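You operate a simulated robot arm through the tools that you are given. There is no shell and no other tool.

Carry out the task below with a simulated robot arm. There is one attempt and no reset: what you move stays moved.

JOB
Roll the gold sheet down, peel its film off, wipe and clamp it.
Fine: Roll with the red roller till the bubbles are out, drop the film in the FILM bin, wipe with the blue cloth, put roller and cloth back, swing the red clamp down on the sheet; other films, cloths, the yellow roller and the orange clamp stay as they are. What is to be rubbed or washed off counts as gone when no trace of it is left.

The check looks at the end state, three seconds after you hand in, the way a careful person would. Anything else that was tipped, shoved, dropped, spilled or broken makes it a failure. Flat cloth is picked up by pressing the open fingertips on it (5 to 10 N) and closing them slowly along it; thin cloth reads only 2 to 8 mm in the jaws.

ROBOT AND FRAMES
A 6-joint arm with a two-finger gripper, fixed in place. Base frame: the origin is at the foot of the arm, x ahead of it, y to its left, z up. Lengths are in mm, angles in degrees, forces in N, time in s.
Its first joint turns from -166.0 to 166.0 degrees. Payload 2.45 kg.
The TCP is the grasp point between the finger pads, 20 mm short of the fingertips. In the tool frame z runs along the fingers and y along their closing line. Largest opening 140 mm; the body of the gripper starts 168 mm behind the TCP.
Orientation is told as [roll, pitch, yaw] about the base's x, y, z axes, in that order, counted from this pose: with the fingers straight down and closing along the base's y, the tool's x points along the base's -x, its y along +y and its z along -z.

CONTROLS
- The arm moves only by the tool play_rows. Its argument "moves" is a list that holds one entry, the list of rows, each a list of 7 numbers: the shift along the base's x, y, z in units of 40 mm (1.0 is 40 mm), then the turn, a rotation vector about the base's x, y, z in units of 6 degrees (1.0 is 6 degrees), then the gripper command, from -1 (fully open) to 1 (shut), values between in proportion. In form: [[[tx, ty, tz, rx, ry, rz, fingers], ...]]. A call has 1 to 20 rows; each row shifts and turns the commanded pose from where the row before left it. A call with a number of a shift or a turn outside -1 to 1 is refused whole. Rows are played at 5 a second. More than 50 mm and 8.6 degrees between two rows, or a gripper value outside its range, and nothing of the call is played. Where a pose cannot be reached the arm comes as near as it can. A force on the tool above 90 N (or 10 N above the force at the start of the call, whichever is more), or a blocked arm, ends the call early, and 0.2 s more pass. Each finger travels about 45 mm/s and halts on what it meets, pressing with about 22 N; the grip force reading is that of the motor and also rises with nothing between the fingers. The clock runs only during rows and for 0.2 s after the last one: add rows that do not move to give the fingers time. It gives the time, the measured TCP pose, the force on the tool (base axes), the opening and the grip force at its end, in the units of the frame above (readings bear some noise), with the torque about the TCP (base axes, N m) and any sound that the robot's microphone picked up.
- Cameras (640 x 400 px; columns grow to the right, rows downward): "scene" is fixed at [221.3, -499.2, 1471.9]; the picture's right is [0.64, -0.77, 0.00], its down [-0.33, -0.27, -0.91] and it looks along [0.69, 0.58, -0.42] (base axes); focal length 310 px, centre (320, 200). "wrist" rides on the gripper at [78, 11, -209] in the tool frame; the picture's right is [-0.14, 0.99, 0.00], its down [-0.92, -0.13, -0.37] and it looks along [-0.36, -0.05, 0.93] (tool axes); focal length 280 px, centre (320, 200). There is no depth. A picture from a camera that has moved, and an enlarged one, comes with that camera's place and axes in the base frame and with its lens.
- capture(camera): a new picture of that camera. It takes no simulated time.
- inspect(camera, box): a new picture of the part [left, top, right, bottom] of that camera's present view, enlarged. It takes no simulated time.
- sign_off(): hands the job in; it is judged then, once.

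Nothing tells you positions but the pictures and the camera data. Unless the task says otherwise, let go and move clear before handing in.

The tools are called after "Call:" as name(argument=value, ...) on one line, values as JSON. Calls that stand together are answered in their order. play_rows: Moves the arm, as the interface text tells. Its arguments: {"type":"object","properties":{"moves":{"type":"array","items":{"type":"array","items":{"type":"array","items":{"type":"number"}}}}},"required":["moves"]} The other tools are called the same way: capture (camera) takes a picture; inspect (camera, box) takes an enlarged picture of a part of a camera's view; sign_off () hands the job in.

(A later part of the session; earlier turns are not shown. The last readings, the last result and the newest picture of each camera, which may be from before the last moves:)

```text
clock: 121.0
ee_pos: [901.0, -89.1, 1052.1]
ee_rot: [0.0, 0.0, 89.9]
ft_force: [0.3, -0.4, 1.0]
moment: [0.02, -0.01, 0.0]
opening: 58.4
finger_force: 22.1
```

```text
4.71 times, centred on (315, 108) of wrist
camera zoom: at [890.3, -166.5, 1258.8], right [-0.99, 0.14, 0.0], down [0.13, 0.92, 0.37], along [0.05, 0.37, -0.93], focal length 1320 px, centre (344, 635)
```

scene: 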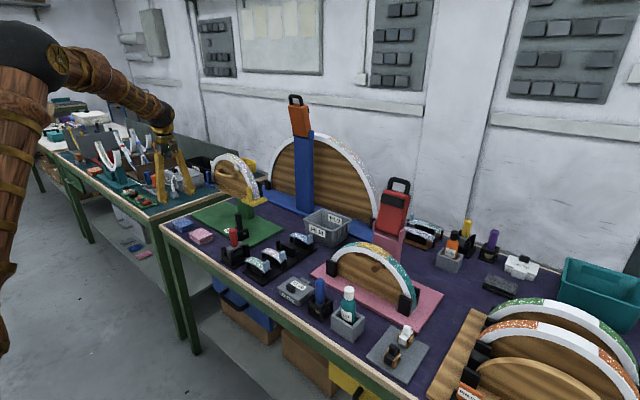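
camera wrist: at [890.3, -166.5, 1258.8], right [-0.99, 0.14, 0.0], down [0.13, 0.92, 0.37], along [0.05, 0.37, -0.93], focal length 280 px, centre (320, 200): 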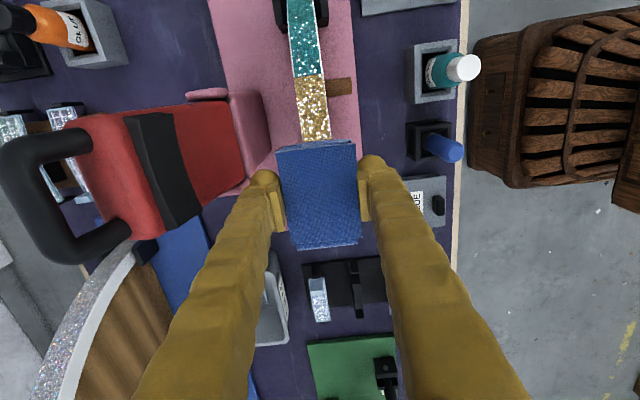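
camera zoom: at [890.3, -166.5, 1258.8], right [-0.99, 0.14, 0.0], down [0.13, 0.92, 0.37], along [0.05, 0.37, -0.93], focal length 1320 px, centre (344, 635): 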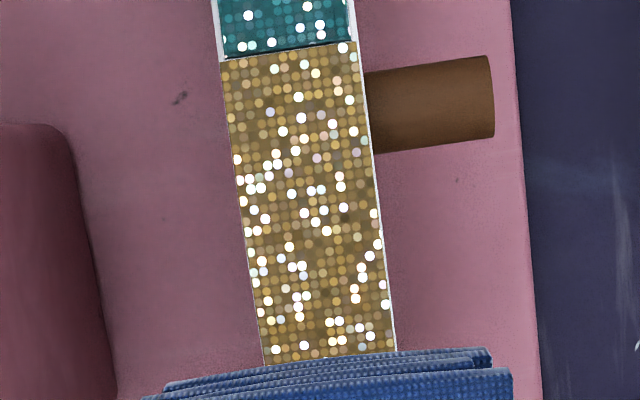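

The sheet is clean in both views. I'll carry the cloth back along the same route to its place.

Call:
play_rows(moves=[[[-0.4288, 0.894, 0, 0, 0, 0, 0.4], [-0.4288, 0.894, 0, 0, 0, 0, 0.4], [-0.4288, 0.894, 0, 0, 0, 0, 0.4], [-0.4288, 0.894, 0, 0, 0, 0, 0.4], [-0.4288, 0.894, 0, 0, 0, 0, 0.4], [-0.4288, 0.894, 0, 0, 0, 0, 0.4], [-0.4288, 0.894, 0, 0, 0, 0, 0.4], [-0.4288, 0.894, 0, 0, 0, 0, 0.4], [-0.4288, 0.894, 0, 0, 0, 0, 0.4], [-0.4288, 0.894, 0, 0, 0, 0, 0.4], [0, 0, 0, 0, 0, 0, 0.4]]])

Call:
play_rows(moves=[[[0, 0.95, 0, 0, 0, 0, 0.4], [0, 0.95, 0, 0, 0, 0, 0.4], [0, 0.95, 0, 0, 0, 0, 0.4], [0, 0.95, 0, 0, 0, 0, 0.4], [0, 0.95, 0, 0, 0, 0, 0.4], [0, 0.95, 0, 0, 0, 0, 0.4], [0, 0.95, 0, 0, 0, 0, 0.4], [0, 0.95, 0, 0, 0, 0, 0.4], [0, 0.95, 0, 0, 0, 0, 0.4], [0, 0.95, 0, 0, 0, 0, 0.4], [0, 0.95, 0, 0, 0, 0, 0.4], [0, 0, -0.8, 0, 0, 0, 0.4], [0, 0, -0.8, 0, 0, 0, 0.4], [0, 0, -0.8, 0, 0, 0, 0.4], [0, 0, -0.8, 0, 0, 0, 0.4], [0, 0, -0.8, 0, 0, 0, 0.4], [0, 0, 0, 0, 0, 0, 0.4], [0, 0, 0, 0, 0, 0, 0.4]]])

Call:
play_rows(moves=[[[0, 0, 0, 0, 0, 0, 0.4]]])

Call:
play_rows(moves=[[[0, 0, 0, 0, 0, 0, 0.4]]])

Call:
inspect(camera="scene", box=[150, 180, 230, 250])

Call:
capture(camera="wrist")

```text
clock: 123.4
ee_pos: [729.4, 270.3, 1051.4]
ee_rot: [0.1, 0.0, 90.0]
ft_force: [-0.3, 0.6, 0.0]
moment: [0.0, 0.02, 0.0]
opening: 58.8
finger_force: 22.3
```

```text
clock: 127.2
ee_pos: [730.7, 687.5, 892.7]
ee_rot: [-0.1, 0.0, 90.1]
ft_force: [0.2, 0.0, -0.5]
moment: [0.01, -0.01, -0.01]
opening: 58.4
finger_force: 22.1
```

```text
clock: 127.6
ee_pos: [731.6, 687.4, 891.9]
ee_rot: [0.0, 0.0, 90.2]
ft_force: [0.2, 0.7, -1.1]
moment: [0.01, 0.0, 0.0]
opening: 58.8
finger_force: 22.1
```

```text
clock: 128.0
ee_pos: [731.1, 688.0, 890.9]
ee_rot: [0.0, 0.0, 90.0]
ft_force: [1.8, -0.1, -0.9]
moment: [0.0, -0.02, -0.03]
opening: 58.5
finger_force: 21.9
```

```text
5.71 times, centred on (190, 215) of scene
camera zoom: at [221.3, -499.2, 1471.9], right [0.64, -0.77, 0.0], down [-0.33, -0.27, -0.91], along [0.69, 0.58, -0.42], focal length 1770 px, centre (1063, 114)
```

zoom: 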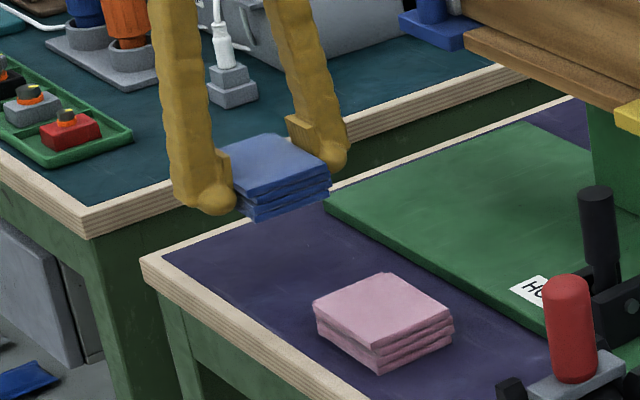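

```text
taken
camera wrist: at [719.9, 609.6, 1100.2], right [-0.99, 0.14, 0.0], down [0.13, 0.92, 0.37], along [0.05, 0.36, -0.93], focal length 280 px, centre (320, 200)
```

wrist: 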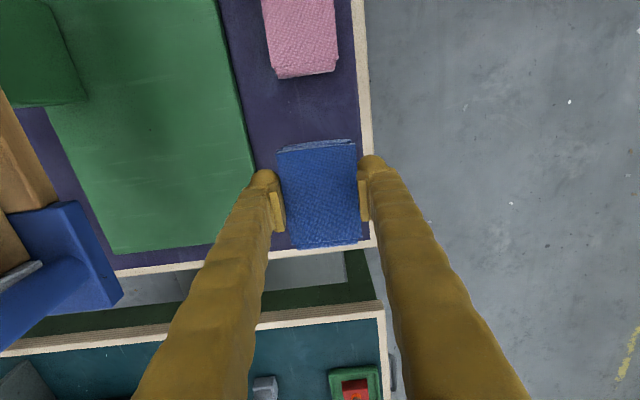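

Call:
play_rows(moves=[[[-0.035, -0.02, -0.6, 0, 0, 0, 0.4], [0, 0, -0.6, 0, 0, 0, 0.4], [0, 0, -0.3, 0, 0, 0, 0.4], [0, 0, 0, 0, 0, 0, 0.4]]])

Call:
play_rows(moves=[[[0, 0, -0.05, 0, 0, 0, 0.4], [0, 0, 0, 0, 0, 0, 0.4]]])

```text
clock: 129.0
ee_pos: [727.5, 686.8, 830.5]
ee_rot: [0.0, 0.0, 90.0]
ft_force: [0.0, -1.1, -0.7]
moment: [-0.02, 0.0, 0.01]
opening: 58.6
finger_force: 22.3
```

```text
clock: 129.6
ee_pos: [728.2, 687.4, 828.1]
ee_rot: [0.0, -0.1, 90.0]
ft_force: [0.1, 0.7, -0.8]
moment: [0.0, -0.03, -0.02]
opening: 58.2
finger_force: 22.2
```

Call:
play_rows(moves=[[[0.03, 0, -0.04, 0, 0, 0, 0.4], [0, 0, 0, 0, 0, 0, 0.4]]])

Call:
play_rows(moves=[[[0, 0, -0.025, 0, 0, 0, 0.4], [0, 0, 0, 0, 0, 0, 0.4]]])

```text
clock: 130.2
ee_pos: [729.7, 686.8, 826.9]
ee_rot: [0.1, 0.0, 90.1]
ft_force: [0.2, -0.7, 0.1]
moment: [0.03, -0.03, -0.02]
opening: 58.8
finger_force: 22.3
```

```text
clock: 130.8
ee_pos: [729.2, 686.9, 825.5]
ee_rot: [-0.1, 0.0, 90.0]
ft_force: [0.7, 0.7, -0.8]
moment: [-0.04, 0.01, -0.01]
opening: 58.7
finger_force: 22.3
```

Call:
play_rows(moves=[[[0, 0, -0.02, 0, 0, 0, 0.4], [0, 0, 0, 0, 0, 0, 0.4]]])

Call:
play_rows(moves=[[[0, 0, -0.02, 0, 0, 0, 0.4], [0, 0, 0, 0, 0, 0, 0.4]]])

Call:
inspect(camera="scene", box=[150, 190, 220, 250])

```text
clock: 131.4
ee_pos: [730.1, 686.3, 823.7]
ee_rot: [0.1, 0.0, 90.0]
ft_force: [0.2, -0.6, 0.4]
moment: [-0.01, 0.01, -0.02]
opening: 58.7
finger_force: 22.6
```

```text
clock: 132.0
ee_pos: [729.2, 687.0, 823.9]
ee_rot: [0.1, 0.0, 89.9]
ft_force: [0.0, -0.1, -0.3]
moment: [0.0, -0.01, -0.01]
opening: 58.6
finger_force: 22.1
```

```text
6.67 times, centred on (185, 220) of scene
camera zoom: at [221.3, -499.2, 1471.9], right [0.64, -0.77, 0.0], down [-0.33, -0.27, -0.91], along [0.69, 0.58, -0.42], focal length 2064 px, centre (1220, 67)
```

zoom: 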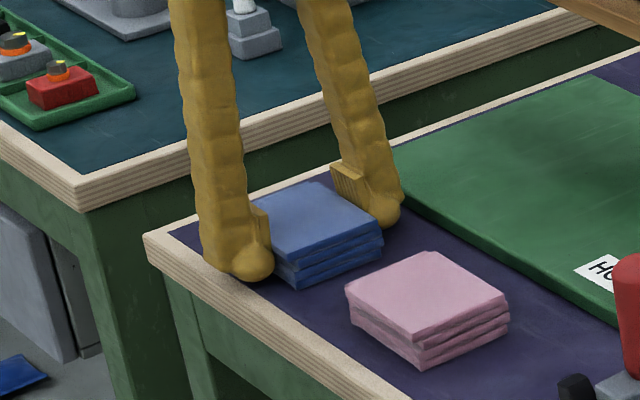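

Call:
play_rows(moves=[[[0, 0, -0.025, 0, 0, 0, 0.4], [0, 0, 0, 0, 0, 0, 0.4]]])

```text
clock: 132.6
ee_pos: [729.5, 687.6, 822.6]
ee_rot: [0.0, 0.0, 90.0]
ft_force: [0.4, -0.5, 2.1]
moment: [0.07, -0.11, -0.03]
opening: 58.5
finger_force: 22.1
```

The pad touches the table. I'll open slowly and rise straight up.

Call:
play_rows(moves=[[[0, 0, 0, 0, 0, 0, 0.14], [0, 0, 0, 0, 0, 0, 0.08], [0, 0, 0, 0, 0, 0, 0.0], [0, 0, 0, 0, 0, 0, -0.08], [0, 0, 0, 0, 0, 0, -0.08], [0, 0, 0.2, 0, 0, 0, -0.08], [0, 0, 0.5, 0, 0, 0, -0.08], [0, 0, 0.8, 0, 0, 0, -0.08], [0, 0, 0.9, 0, 0, 0, -0.08], [0, 0, 0.9, 0, 0, 0, -0.08], [0, 0, 0.9, 0, 0, 0, -0.08], [0, 0, 0, 0, 0, 0, -0.08]]])

Call:
inspect(camera="scene", box=[165, 210, 215, 250])

Call:
capture(camera="wrist")

```text
clock: 135.2
ee_pos: [728.2, 686.7, 989.8]
ee_rot: [0.0, 0.0, 90.0]
ft_force: [-0.5, 0.0, 0.0]
moment: [-0.03, 0.01, 0.01]
opening: 75.9
finger_force: 0.0
```

```text
10.00 times, centred on (190, 230) of scene
camera zoom: at [221.3, -499.2, 1471.9], right [0.64, -0.77, 0.0], down [-0.33, -0.27, -0.91], along [0.69, 0.58, -0.42], focal length 3097 px, centre (1620, -100)
```

zoom: 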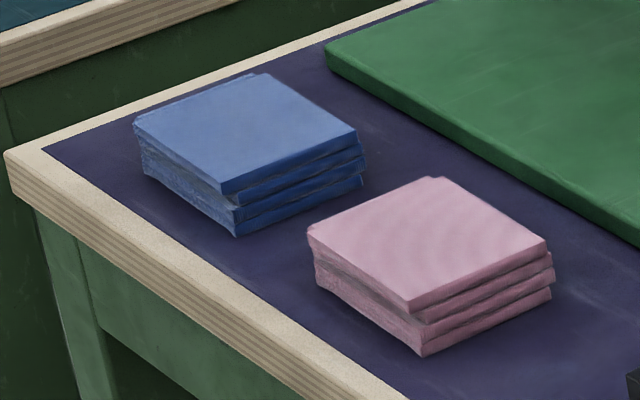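

```text
taken
camera wrist: at [717.8, 609.4, 1198.2], right [-0.99, 0.14, 0.0], down [0.13, 0.92, 0.37], along [0.05, 0.36, -0.93], focal length 280 px, centre (320, 200)
```

wrist: 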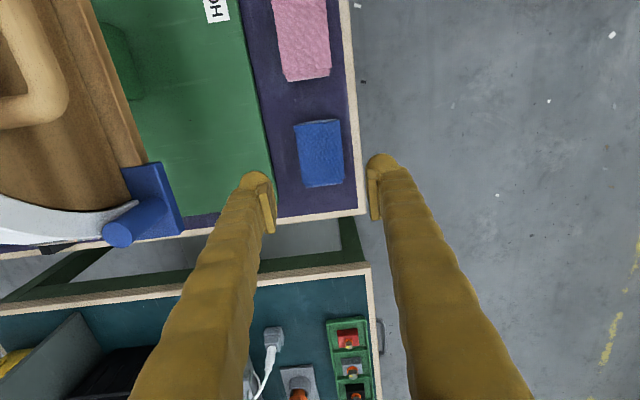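

The blue cloth is back within about 2 mm of where it lay. The last job is the red clamp, so I'll raise the arm and approach its handle near (1031, −132, 1138) with the tool still turned 90°.

Call:
play_rows(moves=[[[0, 0, 1, 0, 0, 0, 0.43], [0, 0, 1, 0, 0, 0, 0.43], [0, 0, 1, 0, 0, 0, 0.43], [0, 0, 1, 0, 0, 0, 0.43], [0, 0, 1, 0, 0, 0, 0.43], [0, 0, 1, 0, 0, 0, 0.43], [0, -0.97, 0, 0, 0, 0, 0.43], [0, -0.97, 0, 0, 0, 0, 0.43], [0, -0.97, 0, 0, 0, 0, 0.43], [0, -0.97, 0, 0, 0, 0, 0.43], [0, -0.97, 0, 0, 0, 0, 0.43], [0, -0.97, 0, 0, 0, 0, 0.43], [0, -0.97, 0, 0, 0, 0, 0.43], [0, -0.97, 0, 0, 0, 0, 0.43], [0, -0.97, 0, 0, 0, 0, 0.43], [0, -0.97, 0, 0, 0, 0, 0.43], [0, -0.97, 0, 0, 0, 0, 0.43], [0, 0, 0, 0, 0, 0, 0.43]]])

Call:
play_rows(moves=[[[0.5, -0.89, 0, 0, 0, 0, 0.43], [0.5, -0.89, 0, 0, 0, 0, 0.43], [0.5, -0.89, 0, 0, 0, 0, 0.43], [0.5, -0.89, 0, 0, 0, 0, 0.43], [0.5, -0.89, 0, 0, 0, 0, 0.43], [0.5, -0.89, 0, 0, 0, 0, 0.43], [0.5, -0.89, 0, 0, 0, 0, 0.43], [0.5, -0.89, 0, 0, 0, 0, 0.43], [0.5, -0.89, 0, 0, 0, 0, 0.43], [0.5, -0.89, 0, 0, 0, 0, 0.43], [0.5, -0.89, 0, 0, 0, 0, 0.43], [0, 0, 0, 0, 0, 0, 0.43]]])

Call:
capture(camera="wrist")

Call:
inspect(camera="scene", box=[340, 130, 440, 260])

```text
clock: 139.0
ee_pos: [728.3, 259.3, 1232.1]
ee_rot: [0.0, 0.0, 90.0]
ft_force: [-0.5, 0.4, 0.0]
moment: [-0.02, 0.04, 0.02]
opening: 39.9
finger_force: 0.0
```

```text
clock: 141.6
ee_pos: [952.4, -133.1, 1233.0]
ee_rot: [0.0, 0.0, 90.0]
ft_force: [0.7, 0.3, 0.3]
moment: [0.04, -0.01, -0.01]
opening: 40.0
finger_force: 0.0
```

```text
taken
camera wrist: at [940.6, -211.4, 1441.3], right [-0.99, 0.14, 0.0], down [0.13, 0.92, 0.37], along [0.05, 0.36, -0.93], focal length 280 px, centre (320, 200)
```

wrist: 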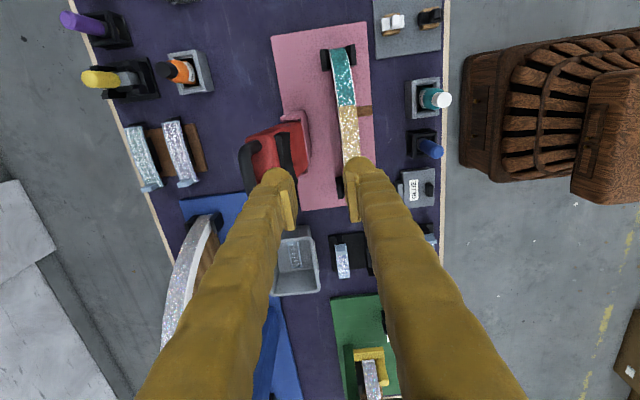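

```text
3.08 times, centred on (390, 195) of scene
camera zoom: at [221.3, -499.2, 1471.9], right [0.64, -0.77, 0.0], down [-0.33, -0.27, -0.91], along [0.69, 0.58, -0.42], focal length 953 px, centre (105, 215)
```

zoom: 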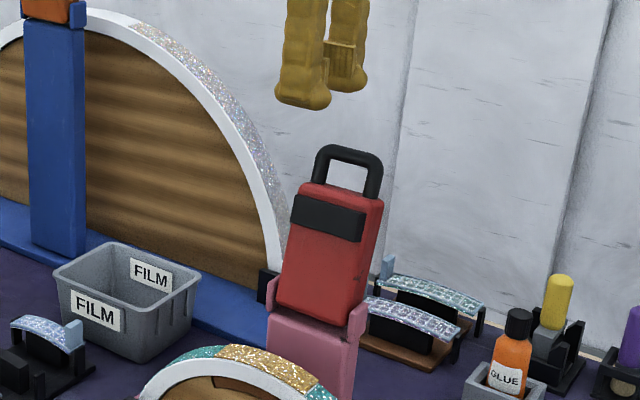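

Call:
inspect(camera="wrist", box=[225, 95, 345, 200])

Call:
inspect(camera="scene", box=[360, 170, 425, 240])

```text
3.81 times, centred on (285, 148) of wrist
camera zoom: at [940.6, -211.4, 1441.3], right [-0.99, 0.14, 0.0], down [0.13, 0.92, 0.37], along [0.05, 0.36, -0.93], focal length 1068 px, centre (453, 400)
```

zoom: 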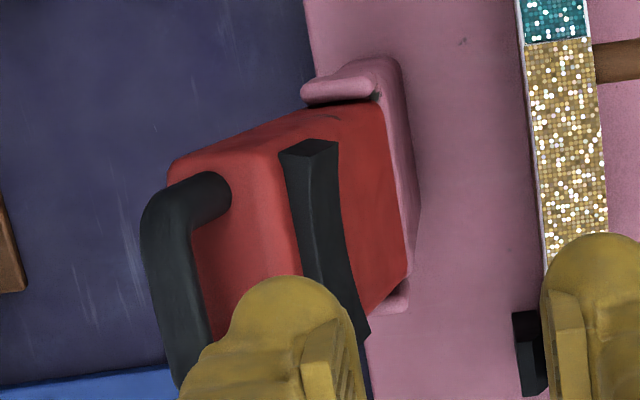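

```text
5.71 times, centred on (392, 205) of scene
camera zoom: at [221.3, -499.2, 1471.9], right [0.64, -0.77, 0.0], down [-0.33, -0.27, -0.91], along [0.69, 0.58, -0.42], focal length 1770 px, centre (-94, 171)
```

zoom: 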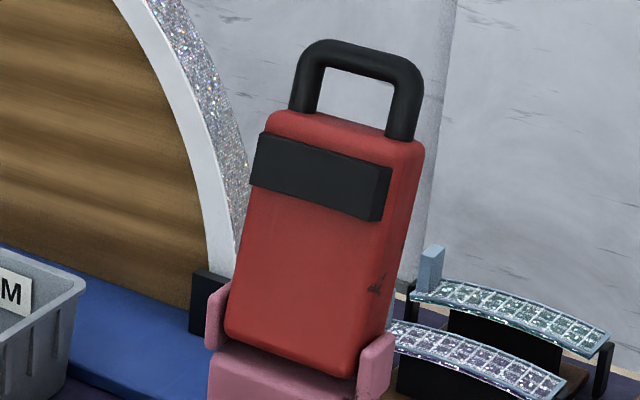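

The handle bar is centred at about (1033, −128, 1135) and the hinge is near (995, 975). I'll tilt the tool about 20° outward and come in above the bar with the fingers either side of it.

Call:
play_rows(moves=[[[0.37, 0.02, -0.23, 0, -0.8333, 0, 0.43], [0.37, 0.02, -0.23, 0, -0.8333, 0, 0.43], [0.37, 0.02, -0.23, 0, -0.8333, 0, 0.43], [0.37, 0.02, -0.23, 0, -0.8333, 0, 0.43], [0, 0, 0, 0, 0, 0, 0.43], [0, 0, 0, 0, 0, 0, 0.43]]])

Call:
play_rows(moves=[[[0, 0, 0, 0, 0, 0, 0.43]]])

Call:
capture(camera="wrist")

Call:
inspect(camera="scene", box=[350, 140, 440, 240])

```text
clock: 143.0
ee_pos: [1009.0, -128.9, 1195.9]
ee_rot: [-20.0, 0.1, 90.0]
ft_force: [-0.1, -0.8, -0.1]
moment: [0.0, -0.01, 0.02]
opening: 39.7
finger_force: 0.1
```

```text
clock: 143.4
ee_pos: [1009.1, -128.7, 1195.9]
ee_rot: [-19.9, 0.1, 90.0]
ft_force: [-0.5, -0.4, -1.0]
moment: [0.01, 0.02, 0.0]
opening: 39.9
finger_force: 0.0
```

```text
taken
camera wrist: at [927.4, -206.8, 1387.6], right [-0.93, 0.14, -0.34], down [-0.01, 0.92, 0.39], along [0.37, 0.36, -0.86], focal length 280 px, centre (320, 200)
```

wrist: 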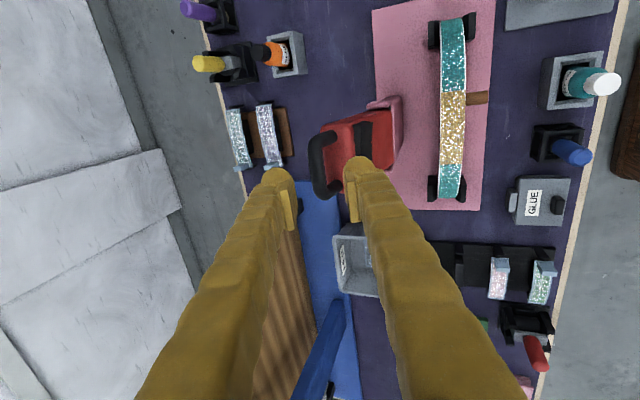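

```text
4.00 times, centred on (395, 190) of scene
camera zoom: at [221.3, -499.2, 1471.9], right [0.64, -0.77, 0.0], down [-0.33, -0.27, -0.91], along [0.69, 0.58, -0.42], focal length 1239 px, centre (20, 240)
```

zoom: 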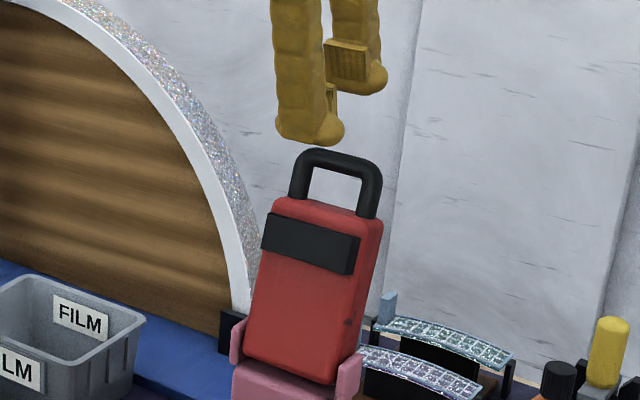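

Call:
inspect(camera="wrist", box=[260, 110, 380, 220])

```text
3.64 times, centred on (320, 165) of wrist
camera zoom: at [927.4, -206.8, 1387.6], right [-0.93, 0.14, -0.34], down [-0.01, 0.92, 0.39], along [0.37, 0.36, -0.86], focal length 1020 px, centre (320, 327)
```

zoom: 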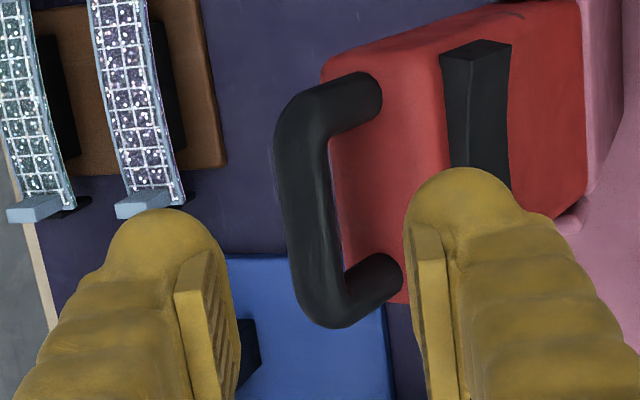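

The bar sits between the fingers. I'll move in along the tool axis so it lies between the pads.

Call:
play_rows(moves=[[[0.19, -0.02, -0.47, 0, 0, 0, 0.43], [0.19, -0.02, -0.47, 0, 0, 0, 0.43], [0.19, -0.02, -0.47, 0, 0, 0, 0.43], [0, 0, 0, 0, 0, 0, 0.43]]])

Call:
inspect(camera="wrist", box=[240, 110, 400, 250])

Call:
inspect(camera="scene", box=[360, 150, 430, 220])

```text
clock: 144.4
ee_pos: [1031.8, -131.2, 1137.7]
ee_rot: [-20.0, 0.0, 90.0]
ft_force: [-0.5, 0.0, 0.2]
moment: [-0.01, 0.0, -0.01]
opening: 40.0
finger_force: 0.1
```

```text
2.86 times, centred on (320, 180) of wrist
camera zoom: at [950.2, -209.0, 1330.7], right [-0.93, 0.14, -0.34], down [-0.01, 0.92, 0.39], along [0.37, 0.36, -0.86], focal length 801 px, centre (320, 257)
```

zoom: 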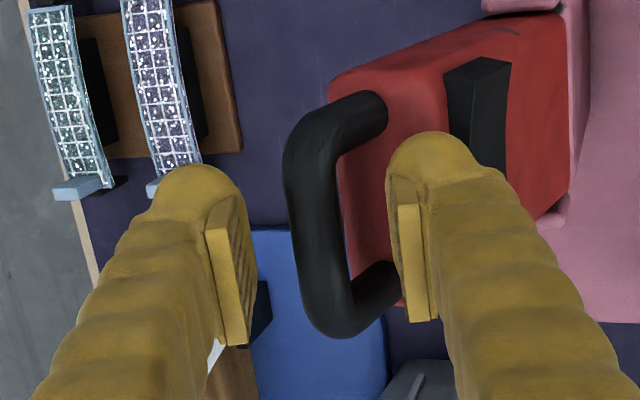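

```text
5.71 times, centred on (395, 185) of scene
camera zoom: at [221.3, -499.2, 1471.9], right [0.64, -0.77, 0.0], down [-0.33, -0.27, -0.91], along [0.69, 0.58, -0.42], focal length 1770 px, centre (-109, 286)
```

zoom: 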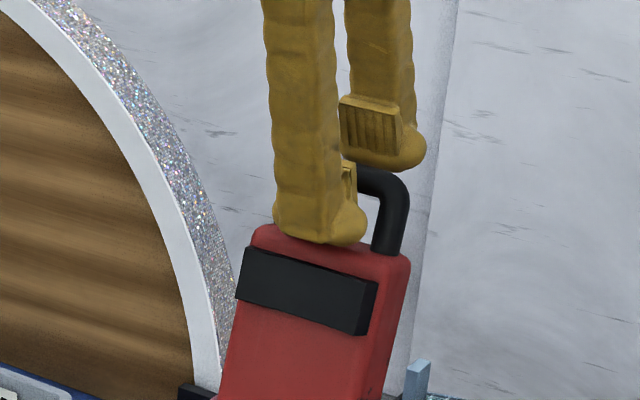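

Call:
play_rows(moves=[[[0, 0, 0, 0, 0, 0, 0.55], [0, 0, 0, 0, 0, 0, 0.65], [0, 0, 0, 0, 0, 0, 0.686], [0, 0, 0, 0, 0, 0, 0.686]]])

Call:
inspect(camera="wrist", box=[240, 110, 400, 250])

```text
clock: 145.4
ee_pos: [1031.7, -131.9, 1137.6]
ee_rot: [-20.0, 0.0, 90.0]
ft_force: [-1.2, -0.1, -0.5]
moment: [-0.04, 0.0, -0.02]
opening: 22.2
finger_force: 0.0
```

```text
2.86 times, centred on (320, 180) of wrist
camera zoom: at [950.2, -209.0, 1330.7], right [-0.93, 0.14, -0.34], down [-0.01, 0.92, 0.39], along [0.37, 0.36, -0.86], focal length 801 px, centre (320, 257)
```

zoom: 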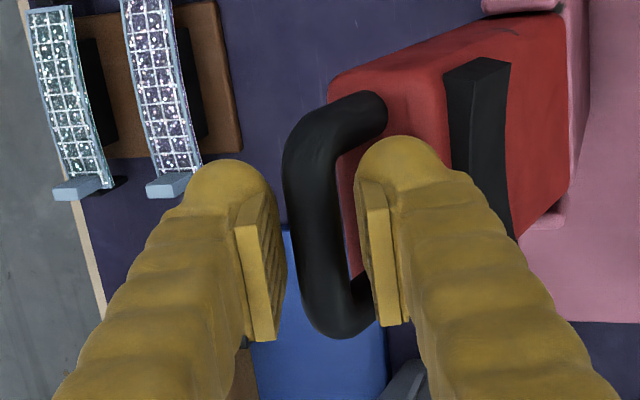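

The bar is caged with a little slack. I'll start swinging it slowly toward the robot along the hinge arc, checking forces.

Call:
play_rows(moves=[[[-0.2975, 0, 0.049, 0, 0, 0, 0.686], [-0.2975, 0, 0.049, 0, 0, 0, 0.686], [-0.179, 0, 0.01, 0, 0, 0, 0.686], [0, 0, 0, 0, 0, 0, 0.686]]])

Call:
inspect(camera="scene", box=[340, 140, 440, 250])

Call:
inspect(camera="wrist", box=[240, 110, 400, 250])

```text
clock: 146.4
ee_pos: [1000.5, -130.5, 1142.0]
ee_rot: [-20.1, 0.0, 89.9]
ft_force: [0.5, 0.5, -0.4]
moment: [0.0, 0.02, -0.03]
opening: 22.2
finger_force: 0.1
```

```text
3.64 times, centred on (390, 195) of scene
camera zoom: at [221.3, -499.2, 1471.9], right [0.64, -0.77, 0.0], down [-0.33, -0.27, -0.91], along [0.69, 0.58, -0.42], focal length 1126 px, centre (66, 218)
```

zoom: 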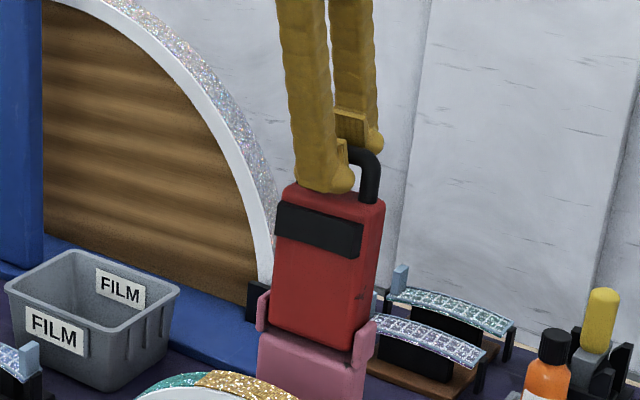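

```text
2.86 times, centred on (320, 180) of wrist
camera zoom: at [918.5, -208.5, 1335.0], right [-0.93, 0.14, -0.34], down [-0.01, 0.92, 0.39], along [0.37, 0.36, -0.86], focal length 801 px, centre (320, 257)
```

zoom: 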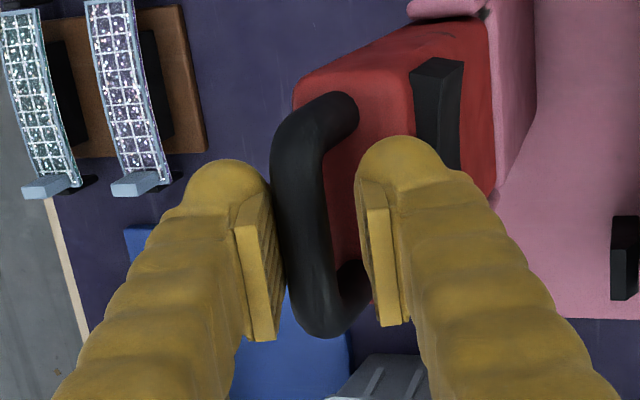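

The flap follows easily with almost no force. I'll continue past vertical.

Call:
play_rows(moves=[[[-0.265, 0, 0.009, 0, 0, 0, 0.686], [-0.265, 0, 0.009, 0, 0, 0, 0.686], [-0.354, 0, -0.0625, 0, 0, 0, 0.686], [-0.354, 0, -0.0625, 0, 0, 0, 0.686], [0, 0, 0, 0, 0, 0, 0.686]]])

Call:
inspect(camera="scene", box=[330, 140, 440, 260])

Call:
inspect(camera="wrist", box=[240, 110, 400, 250])

```text
clock: 147.6
ee_pos: [950.1, -130.1, 1138.1]
ee_rot: [-20.0, 0.0, 90.0]
ft_force: [0.1, -0.3, -0.5]
moment: [-0.02, 0.03, 0.03]
opening: 22.1
finger_force: 0.1
```

```text
3.33 times, centred on (385, 200) of scene
camera zoom: at [221.3, -499.2, 1471.9], right [0.64, -0.77, 0.0], down [-0.33, -0.27, -0.91], along [0.69, 0.58, -0.42], focal length 1032 px, centre (103, 200)
```

zoom: 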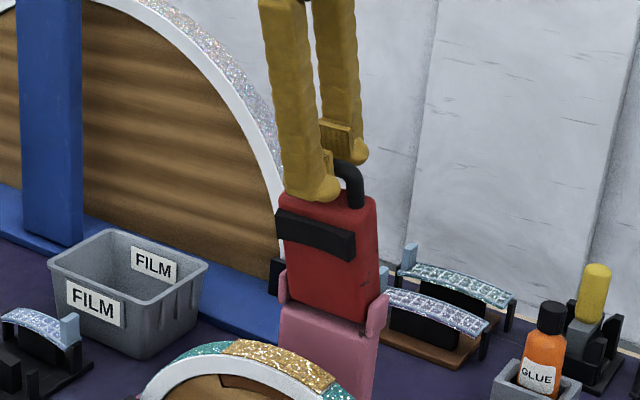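

```text
2.86 times, centred on (320, 180) of wrist
camera zoom: at [868.1, -209.2, 1330.4], right [-0.93, 0.14, -0.34], down [-0.01, 0.92, 0.39], along [0.37, 0.36, -0.86], focal length 801 px, centre (320, 257)
```

zoom: 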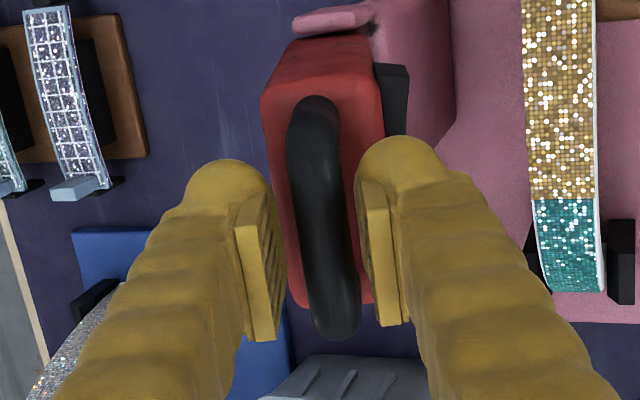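

Call:
play_rows(moves=[[[-0.341, 0, -0.125, 0, -0.583, 0, 0.686], [-0.341, 0, -0.125, 0, -0.583, 0, 0.686], [-0.316, 0, -0.1825, 0, -0.583, 0, 0.686], [-0.316, 0, -0.1825, 0, -0.583, 0, 0.686], [0, 0, 0, 0, 0, 0, 0.686]]])

Call:
inspect(camera="scene", box=[330, 140, 440, 260])

Call:
inspect(camera="wrist", box=[240, 110, 400, 250])

```text
clock: 148.8
ee_pos: [897.2, -131.5, 1114.1]
ee_rot: [-34.0, 0.0, 90.0]
ft_force: [-1.5, 0.4, -0.8]
moment: [0.0, 0.0, -0.01]
opening: 22.6
finger_force: 0.4
```

```text
3.33 times, centred on (385, 200) of scene
camera zoom: at [221.3, -499.2, 1471.9], right [0.64, -0.77, 0.0], down [-0.33, -0.27, -0.91], along [0.69, 0.58, -0.42], focal length 1032 px, centre (103, 200)
```

zoom: 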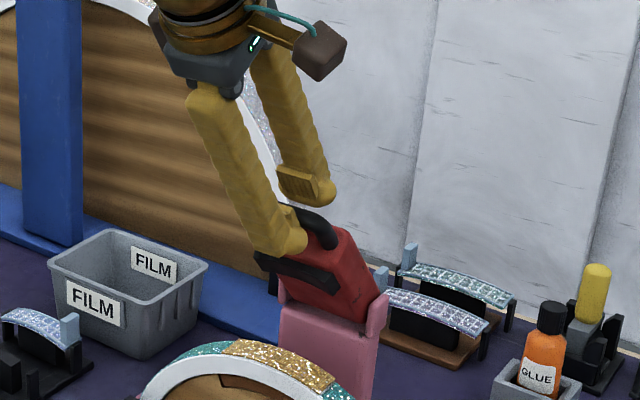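

```text
2.86 times, centred on (320, 180) of wrist
camera zoom: at [771.7, -209.0, 1280.7], right [-0.82, 0.14, -0.55], down [-0.1, 0.92, 0.38], along [0.56, 0.36, -0.74], focal length 801 px, centre (320, 257)
```

zoom: 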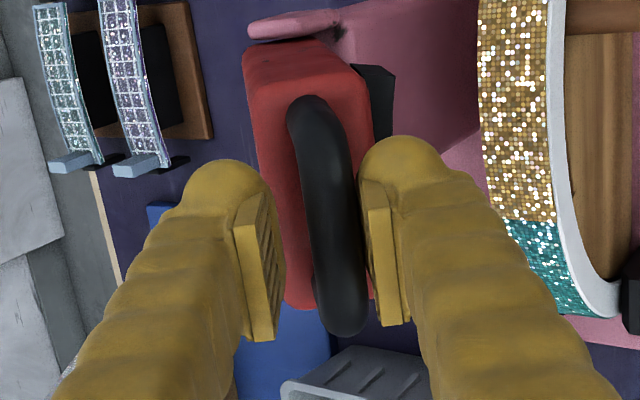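

The flap now rests on the front finger and is lowering under control. I'll continue down the arc.

Call:
play_rows(moves=[[[-0.279, 0, -0.235, 0, -0.583, 0, 0.686], [-0.279, 0, -0.235, 0, -0.583, 0, 0.686], [-0.236, 0, -0.2775, 0, -0.583, 0, 0.686], [-0.236, 0, -0.2775, 0, -0.583, 0, 0.686], [0, 0, 0, 0, 0, 0, 0.686]]])

Call:
inspect(camera="scene", box=[310, 150, 430, 270])

Call:
inspect(camera="wrist", box=[240, 110, 400, 250])

```text
clock: 150.0
ee_pos: [857.6, -132.5, 1078.1]
ee_rot: [-47.2, 0.0, 89.8]
ft_force: [-2.4, -0.9, -1.1]
moment: [-0.03, 0.05, 0.05]
opening: 23.2
finger_force: 1.2
out of reach, approached as far as the arm can: row 4
```

```text
3.33 times, centred on (370, 210) of scene
camera zoom: at [221.3, -499.2, 1471.9], right [0.64, -0.77, 0.0], down [-0.33, -0.27, -0.91], along [0.69, 0.58, -0.42], focal length 1032 px, centre (153, 167)
```

zoom: 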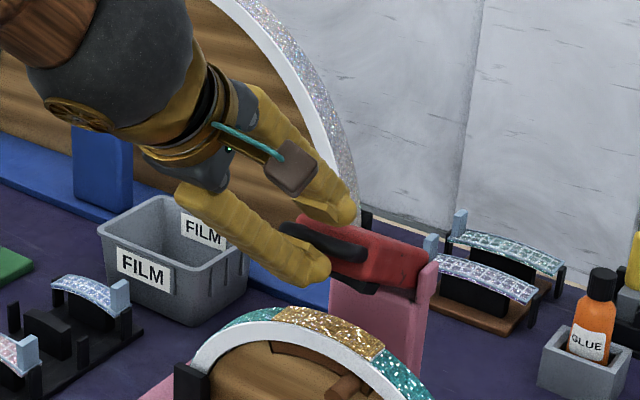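

```text
2.86 times, centred on (320, 180) of wrist
camera zoom: at [696.0, -208.9, 1210.1], right [-0.67, 0.14, -0.73], down [-0.18, 0.92, 0.34], along [0.72, 0.36, -0.59], focal length 801 px, centre (320, 257)
```

zoom: 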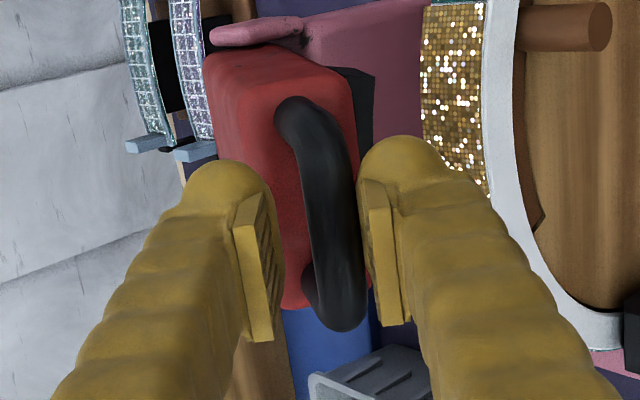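

The arm can't tilt further at this position, so I'll support the bar on the lower finger alone. I'll open the gripper while shifting the TCP so the lower finger stays under the bar, and reduce the tilt slightly.

Call:
play_rows(moves=[[[0.1, 0, 0.07, 0, 0.3, 0, 0.6], [0, 0, 0, 0, 0, 0, 0.6]]])

Call:
inspect(camera="wrist", box=[240, 110, 400, 250])

```text
clock: 150.6
ee_pos: [861.3, -129.8, 1079.4]
ee_rot: [-46.2, -0.1, 90.1]
ft_force: [-1.3, 1.7, -0.3]
moment: [0.01, 0.0, 0.03]
opening: 29.1
finger_force: 0.7
```

```text
2.86 times, centred on (320, 180) of wrist
camera zoom: at [703.9, -208.5, 1215.9], right [-0.69, 0.14, -0.71], down [-0.18, 0.92, 0.35], along [0.71, 0.36, -0.61], focal length 801 px, centre (320, 257)
```

zoom: 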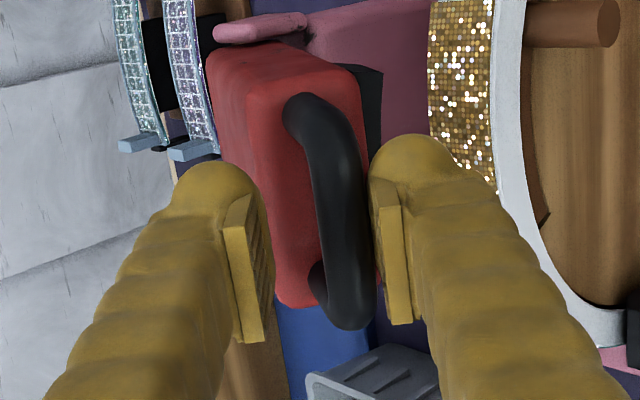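

Call:
play_rows(moves=[[[0, 0, 0, 0, 0, 0, 0.6]]])

```text
clock: 151.0
ee_pos: [863.0, -130.9, 1078.9]
ee_rot: [-46.2, 0.0, 90.0]
ft_force: [0.1, 1.1, -1.5]
moment: [-0.02, -0.01, 0.03]
opening: 29.0
finger_force: 1.1
```

Call:
play_rows(moves=[[[0.133, 0, 0.0817, 0, 0.172, 0, 0.414], [0.133, 0, 0.0817, 0, 0.172, 0, 0.243], [0.133, 0, 0.0817, 0, 0.172, 0, 0.0714], [0, 0, 0, 0, 0, 0, 0.0714]]])

Call:
inspect(camera="wrist", box=[220, 100, 420, 250])

Call:
inspect(camera="scene", box=[310, 150, 430, 270])

```text
clock: 152.0
ee_pos: [879.5, -130.2, 1091.7]
ee_rot: [-43.1, 0.1, 89.9]
ft_force: [-1.3, 0.1, -0.5]
moment: [0.0, 0.01, 0.01]
opening: 65.9
finger_force: 0.2
```

```text
2.67 times, centred on (320, 175) of wrist
camera zoom: at [728.2, -208.1, 1235.3], right [-0.72, 0.14, -0.68], down [-0.16, 0.92, 0.36], along [0.67, 0.36, -0.64], focal length 748 px, centre (320, 267)
```

zoom: 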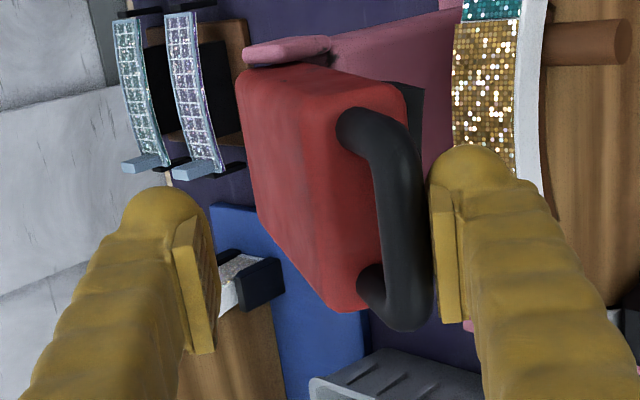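

```text
3.33 times, centred on (370, 210) of scene
camera zoom: at [221.3, -499.2, 1471.9], right [0.64, -0.77, 0.0], down [-0.33, -0.27, -0.91], along [0.69, 0.58, -0.42], focal length 1032 px, centre (153, 167)
```

zoom: 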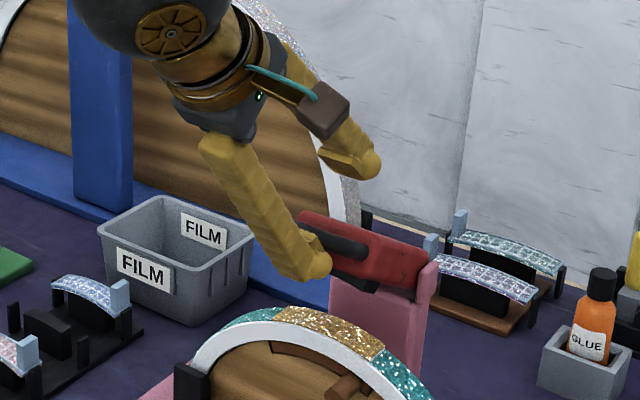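

That works. I'll continue lowering the bar on the lower finger in small steps.

Call:
play_rows(moves=[[[-0.019, 0, -0.13, 0, 0.258, 0, -0.0857], [-0.019, 0, -0.13, 0, 0.258, 0, -0.2286], [-0.165, 0, -0.32, 0, 0, 0, -0.2286], [-0.1375, 0, -0.33, 0, 0, 0, -0.2286], [0, 0, 0, 0, 0, 0, -0.2286]]])

Call:
inspect(camera="wrist", box=[220, 100, 420, 250])

Call:
inspect(camera="scene", box=[310, 150, 430, 270])

```text
clock: 153.2
ee_pos: [864.7, -131.1, 1053.1]
ee_rot: [-40.0, 0.1, 90.0]
ft_force: [0.1, 0.5, -0.3]
moment: [-0.02, 0.0, -0.03]
opening: 86.9
finger_force: 0.7
```

```text
2.67 times, centred on (320, 175) of wrist
camera zoom: at [721.9, -209.3, 1205.9], right [-0.76, 0.14, -0.64], down [-0.14, 0.92, 0.36], along [0.64, 0.36, -0.68], focal length 748 px, centre (320, 267)
```

zoom: 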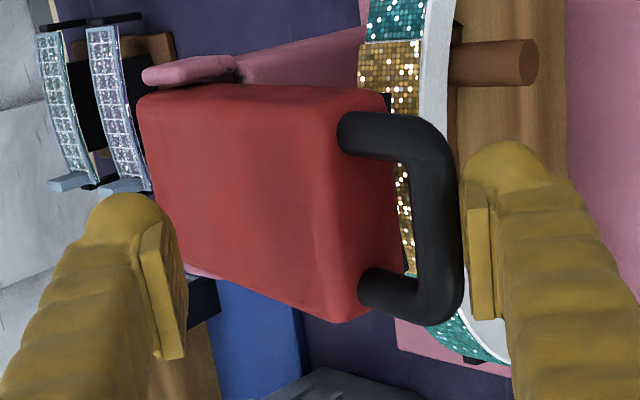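

```text
3.33 times, centred on (370, 210) of scene
camera zoom: at [221.3, -499.2, 1471.9], right [0.64, -0.77, 0.0], down [-0.33, -0.27, -0.91], along [0.69, 0.58, -0.42], focal length 1032 px, centre (153, 167)
```

zoom: 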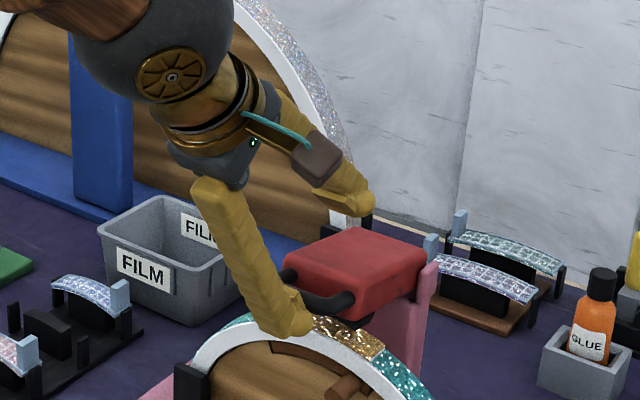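

Call:
play_rows(moves=[[[-0.1075, 0, -0.3425, 0, 0, 0, -0.2286], [-0.0775, 0, -0.35, 0, 0, 0, -0.2286], [0, 0, 0, 0, 0, 0, -0.2286]]])

Call:
inspect(camera="wrist", box=[220, 100, 420, 250])

Call:
inspect(camera="scene", box=[310, 160, 430, 280])

```text
clock: 154.0
ee_pos: [856.0, -131.9, 1026.2]
ee_rot: [-40.0, 0.0, 90.0]
ft_force: [-0.8, 0.0, 0.6]
moment: [-0.01, 0.0, 0.01]
opening: 85.9
finger_force: 0.0
```

```text
2.67 times, centred on (320, 175) of wrist
camera zoom: at [714.5, -209.4, 1178.6], right [-0.76, 0.14, -0.64], down [-0.14, 0.92, 0.36], along [0.64, 0.36, -0.68], focal length 748 px, centre (320, 267)
```

zoom: 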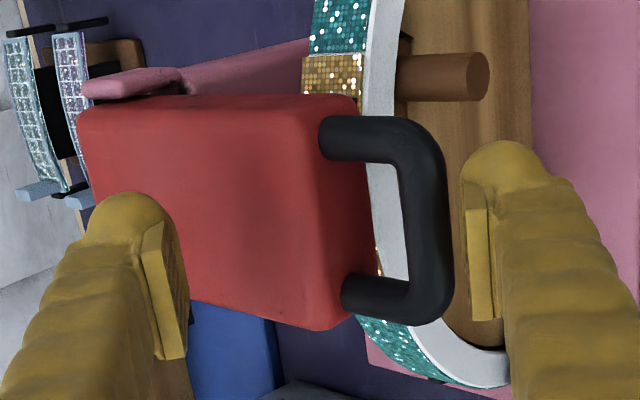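

```text
3.33 times, centred on (370, 220) of scene
camera zoom: at [221.3, -499.2, 1471.9], right [0.64, -0.77, 0.0], down [-0.33, -0.27, -0.91], along [0.69, 0.58, -0.42], focal length 1032 px, centre (153, 133)
```

zoom: 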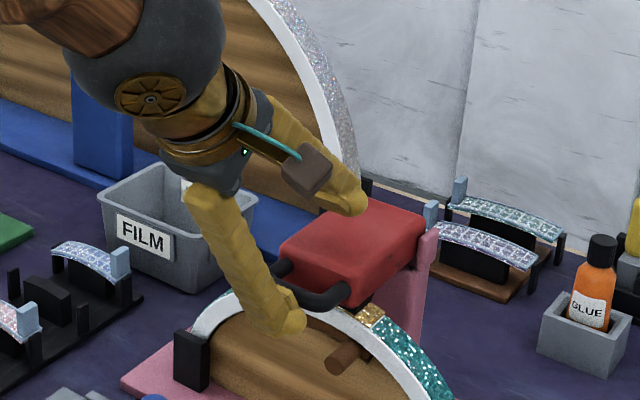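

Call:
inspect(camera="scene", box=[345, 205, 415, 265])

```text
6.67 times, centred on (380, 235) of scene
camera zoom: at [221.3, -499.2, 1471.9], right [0.64, -0.77, 0.0], down [-0.33, -0.27, -0.91], along [0.69, 0.58, -0.42], focal length 2064 px, centre (-80, -33)
```

zoom: 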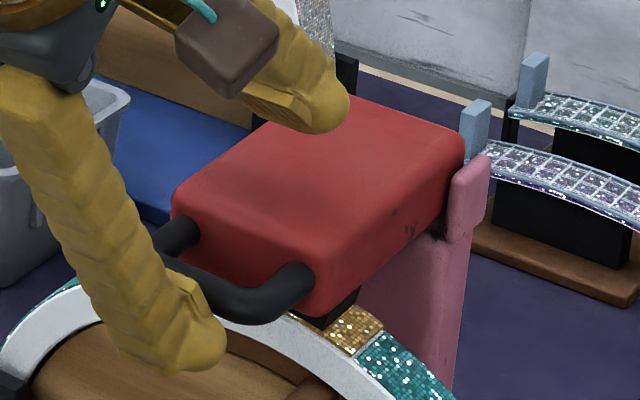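

The bar has drifted out toward the fingertip. I'll slide the finger further under it along its own length, then keep lowering.

Call:
play_rows(moves=[[[0.193, 0, -0.23, 0, 0, 0, -0.2286], [0, 0, 0, 0, 0, 0, -0.2286]]])

Call:
inspect(camera="wrist", box=[220, 100, 420, 250])

Call:
inspect(camera="scene", box=[345, 205, 415, 265])

```text
clock: 154.6
ee_pos: [864.9, -129.6, 1016.9]
ee_rot: [-40.1, 0.0, 89.9]
ft_force: [0.0, -0.8, 0.4]
moment: [-0.01, 0.02, 0.0]
opening: 86.4
finger_force: 0.0
```

```text
2.67 times, centred on (320, 175) of wrist
camera zoom: at [722.3, -208.7, 1169.7], right [-0.76, 0.14, -0.64], down [-0.14, 0.92, 0.36], along [0.64, 0.36, -0.68], focal length 748 px, centre (320, 267)
```

zoom: 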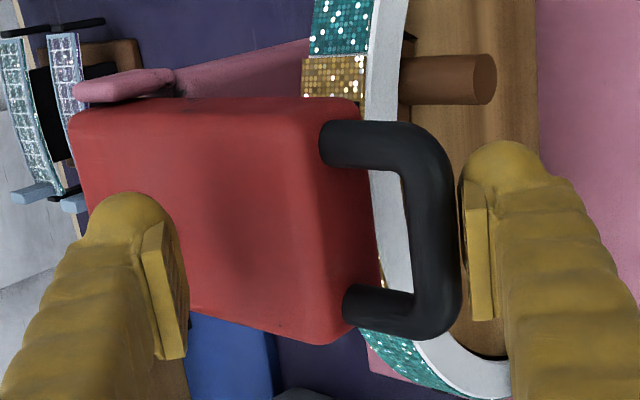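

```text
6.67 times, centred on (380, 235) of scene
camera zoom: at [221.3, -499.2, 1471.9], right [0.64, -0.77, 0.0], down [-0.33, -0.27, -0.91], along [0.69, 0.58, -0.42], focal length 2064 px, centre (-80, -33)
```

zoom: 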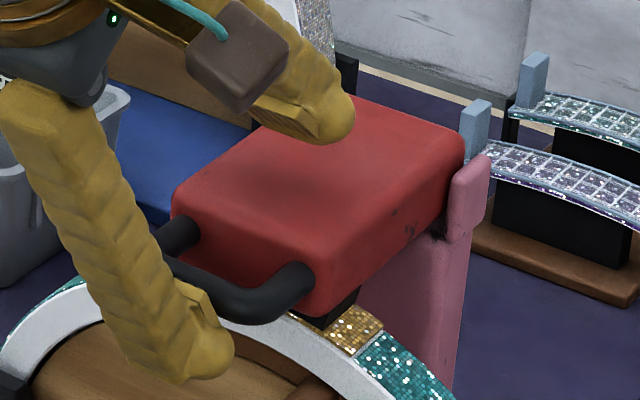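

Call:
inspect(camera="scene", box=[372, 242, 398, 260])

Call:
inspect(camera="wrist", box=[305, 100, 355, 140])

```text
16.00 times, centred on (385, 251) of scene
camera zoom: at [221.3, -499.2, 1471.9], right [0.64, -0.77, 0.0], down [-0.33, -0.27, -0.91], along [0.69, 0.58, -0.42], focal length 4955 px, centre (-720, -616)
```

zoom: 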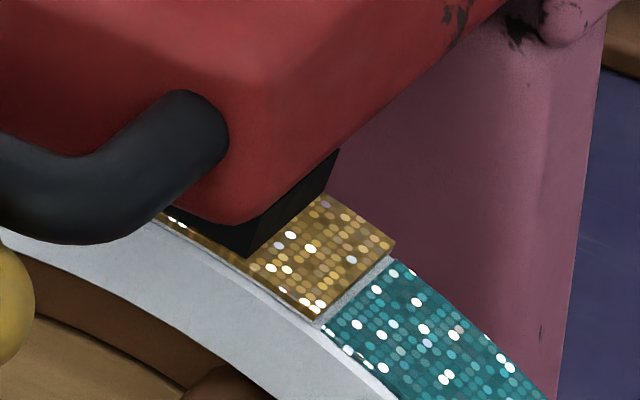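

```text
10.00 times, centred on (330, 120) of wrist
camera zoom: at [722.3, -208.7, 1169.7], right [-0.76, 0.14, -0.64], down [-0.14, 0.92, 0.36], along [0.64, 0.36, -0.68], focal length 2804 px, centre (220, 1000)
```

zoom: 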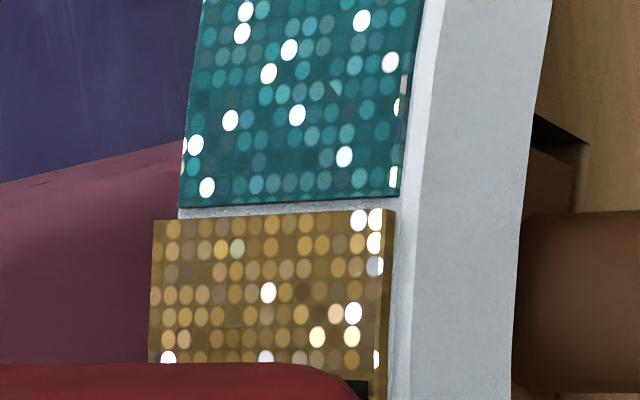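

The black pad appears seated on the gold sheet and the finger carries no load. I'll withdraw the finger along its length, rise clear, and then press the clamp gently from above to be sure.

Call:
play_rows(moves=[[[-0.193, 0, 0.23, 0, 0, 0, -0.2286], [-0.193, 0, 0.23, 0, 0, 0, -0.2286], [-0.1, 0, 0.3, 0, 0, 0, -0.2286], [0, 0, 0.7, 0, 0, 0, -0.2286], [0, 0, 0.7, 0, 0, 0, -0.2286], [0, 0, 0.7, 0, 0, 0, 0], [0, 0, 0, 0, 0, 0, 0.4]]])

Call:
inspect(camera="scene", box=[330, 190, 430, 290])

Call:
inspect(camera="scene", box=[360, 232, 400, 262])

```text
clock: 156.2
ee_pos: [844.3, -130.9, 1133.4]
ee_rot: [-40.0, 0.0, 90.0]
ft_force: [-0.7, -0.8, -1.2]
moment: [0.0, -0.02, 0.0]
opening: 41.8
finger_force: 0.2
```

```text
4.00 times, centred on (380, 240) of scene
camera zoom: at [221.3, -499.2, 1471.9], right [0.64, -0.77, 0.0], down [-0.33, -0.27, -0.91], along [0.69, 0.58, -0.42], focal length 1239 px, centre (80, 40)
```

zoom: 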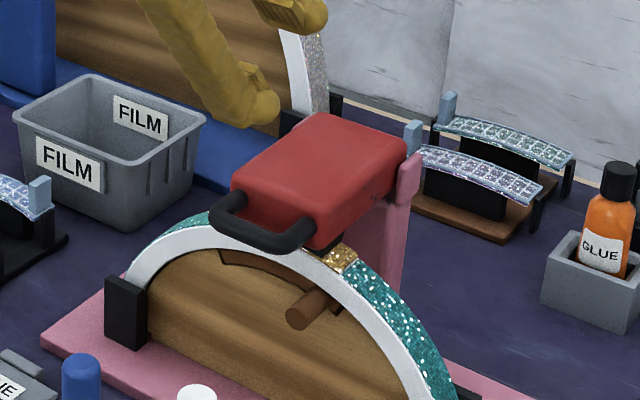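

```text
13.33 times, centred on (380, 247) of scene
camera zoom: at [221.3, -499.2, 1471.9], right [0.64, -0.77, 0.0], down [-0.33, -0.27, -0.91], along [0.69, 0.58, -0.42], focal length 4129 px, centre (-480, -427)
```

zoom: 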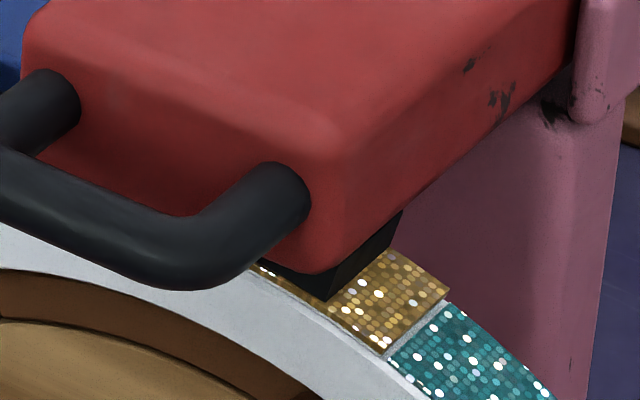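

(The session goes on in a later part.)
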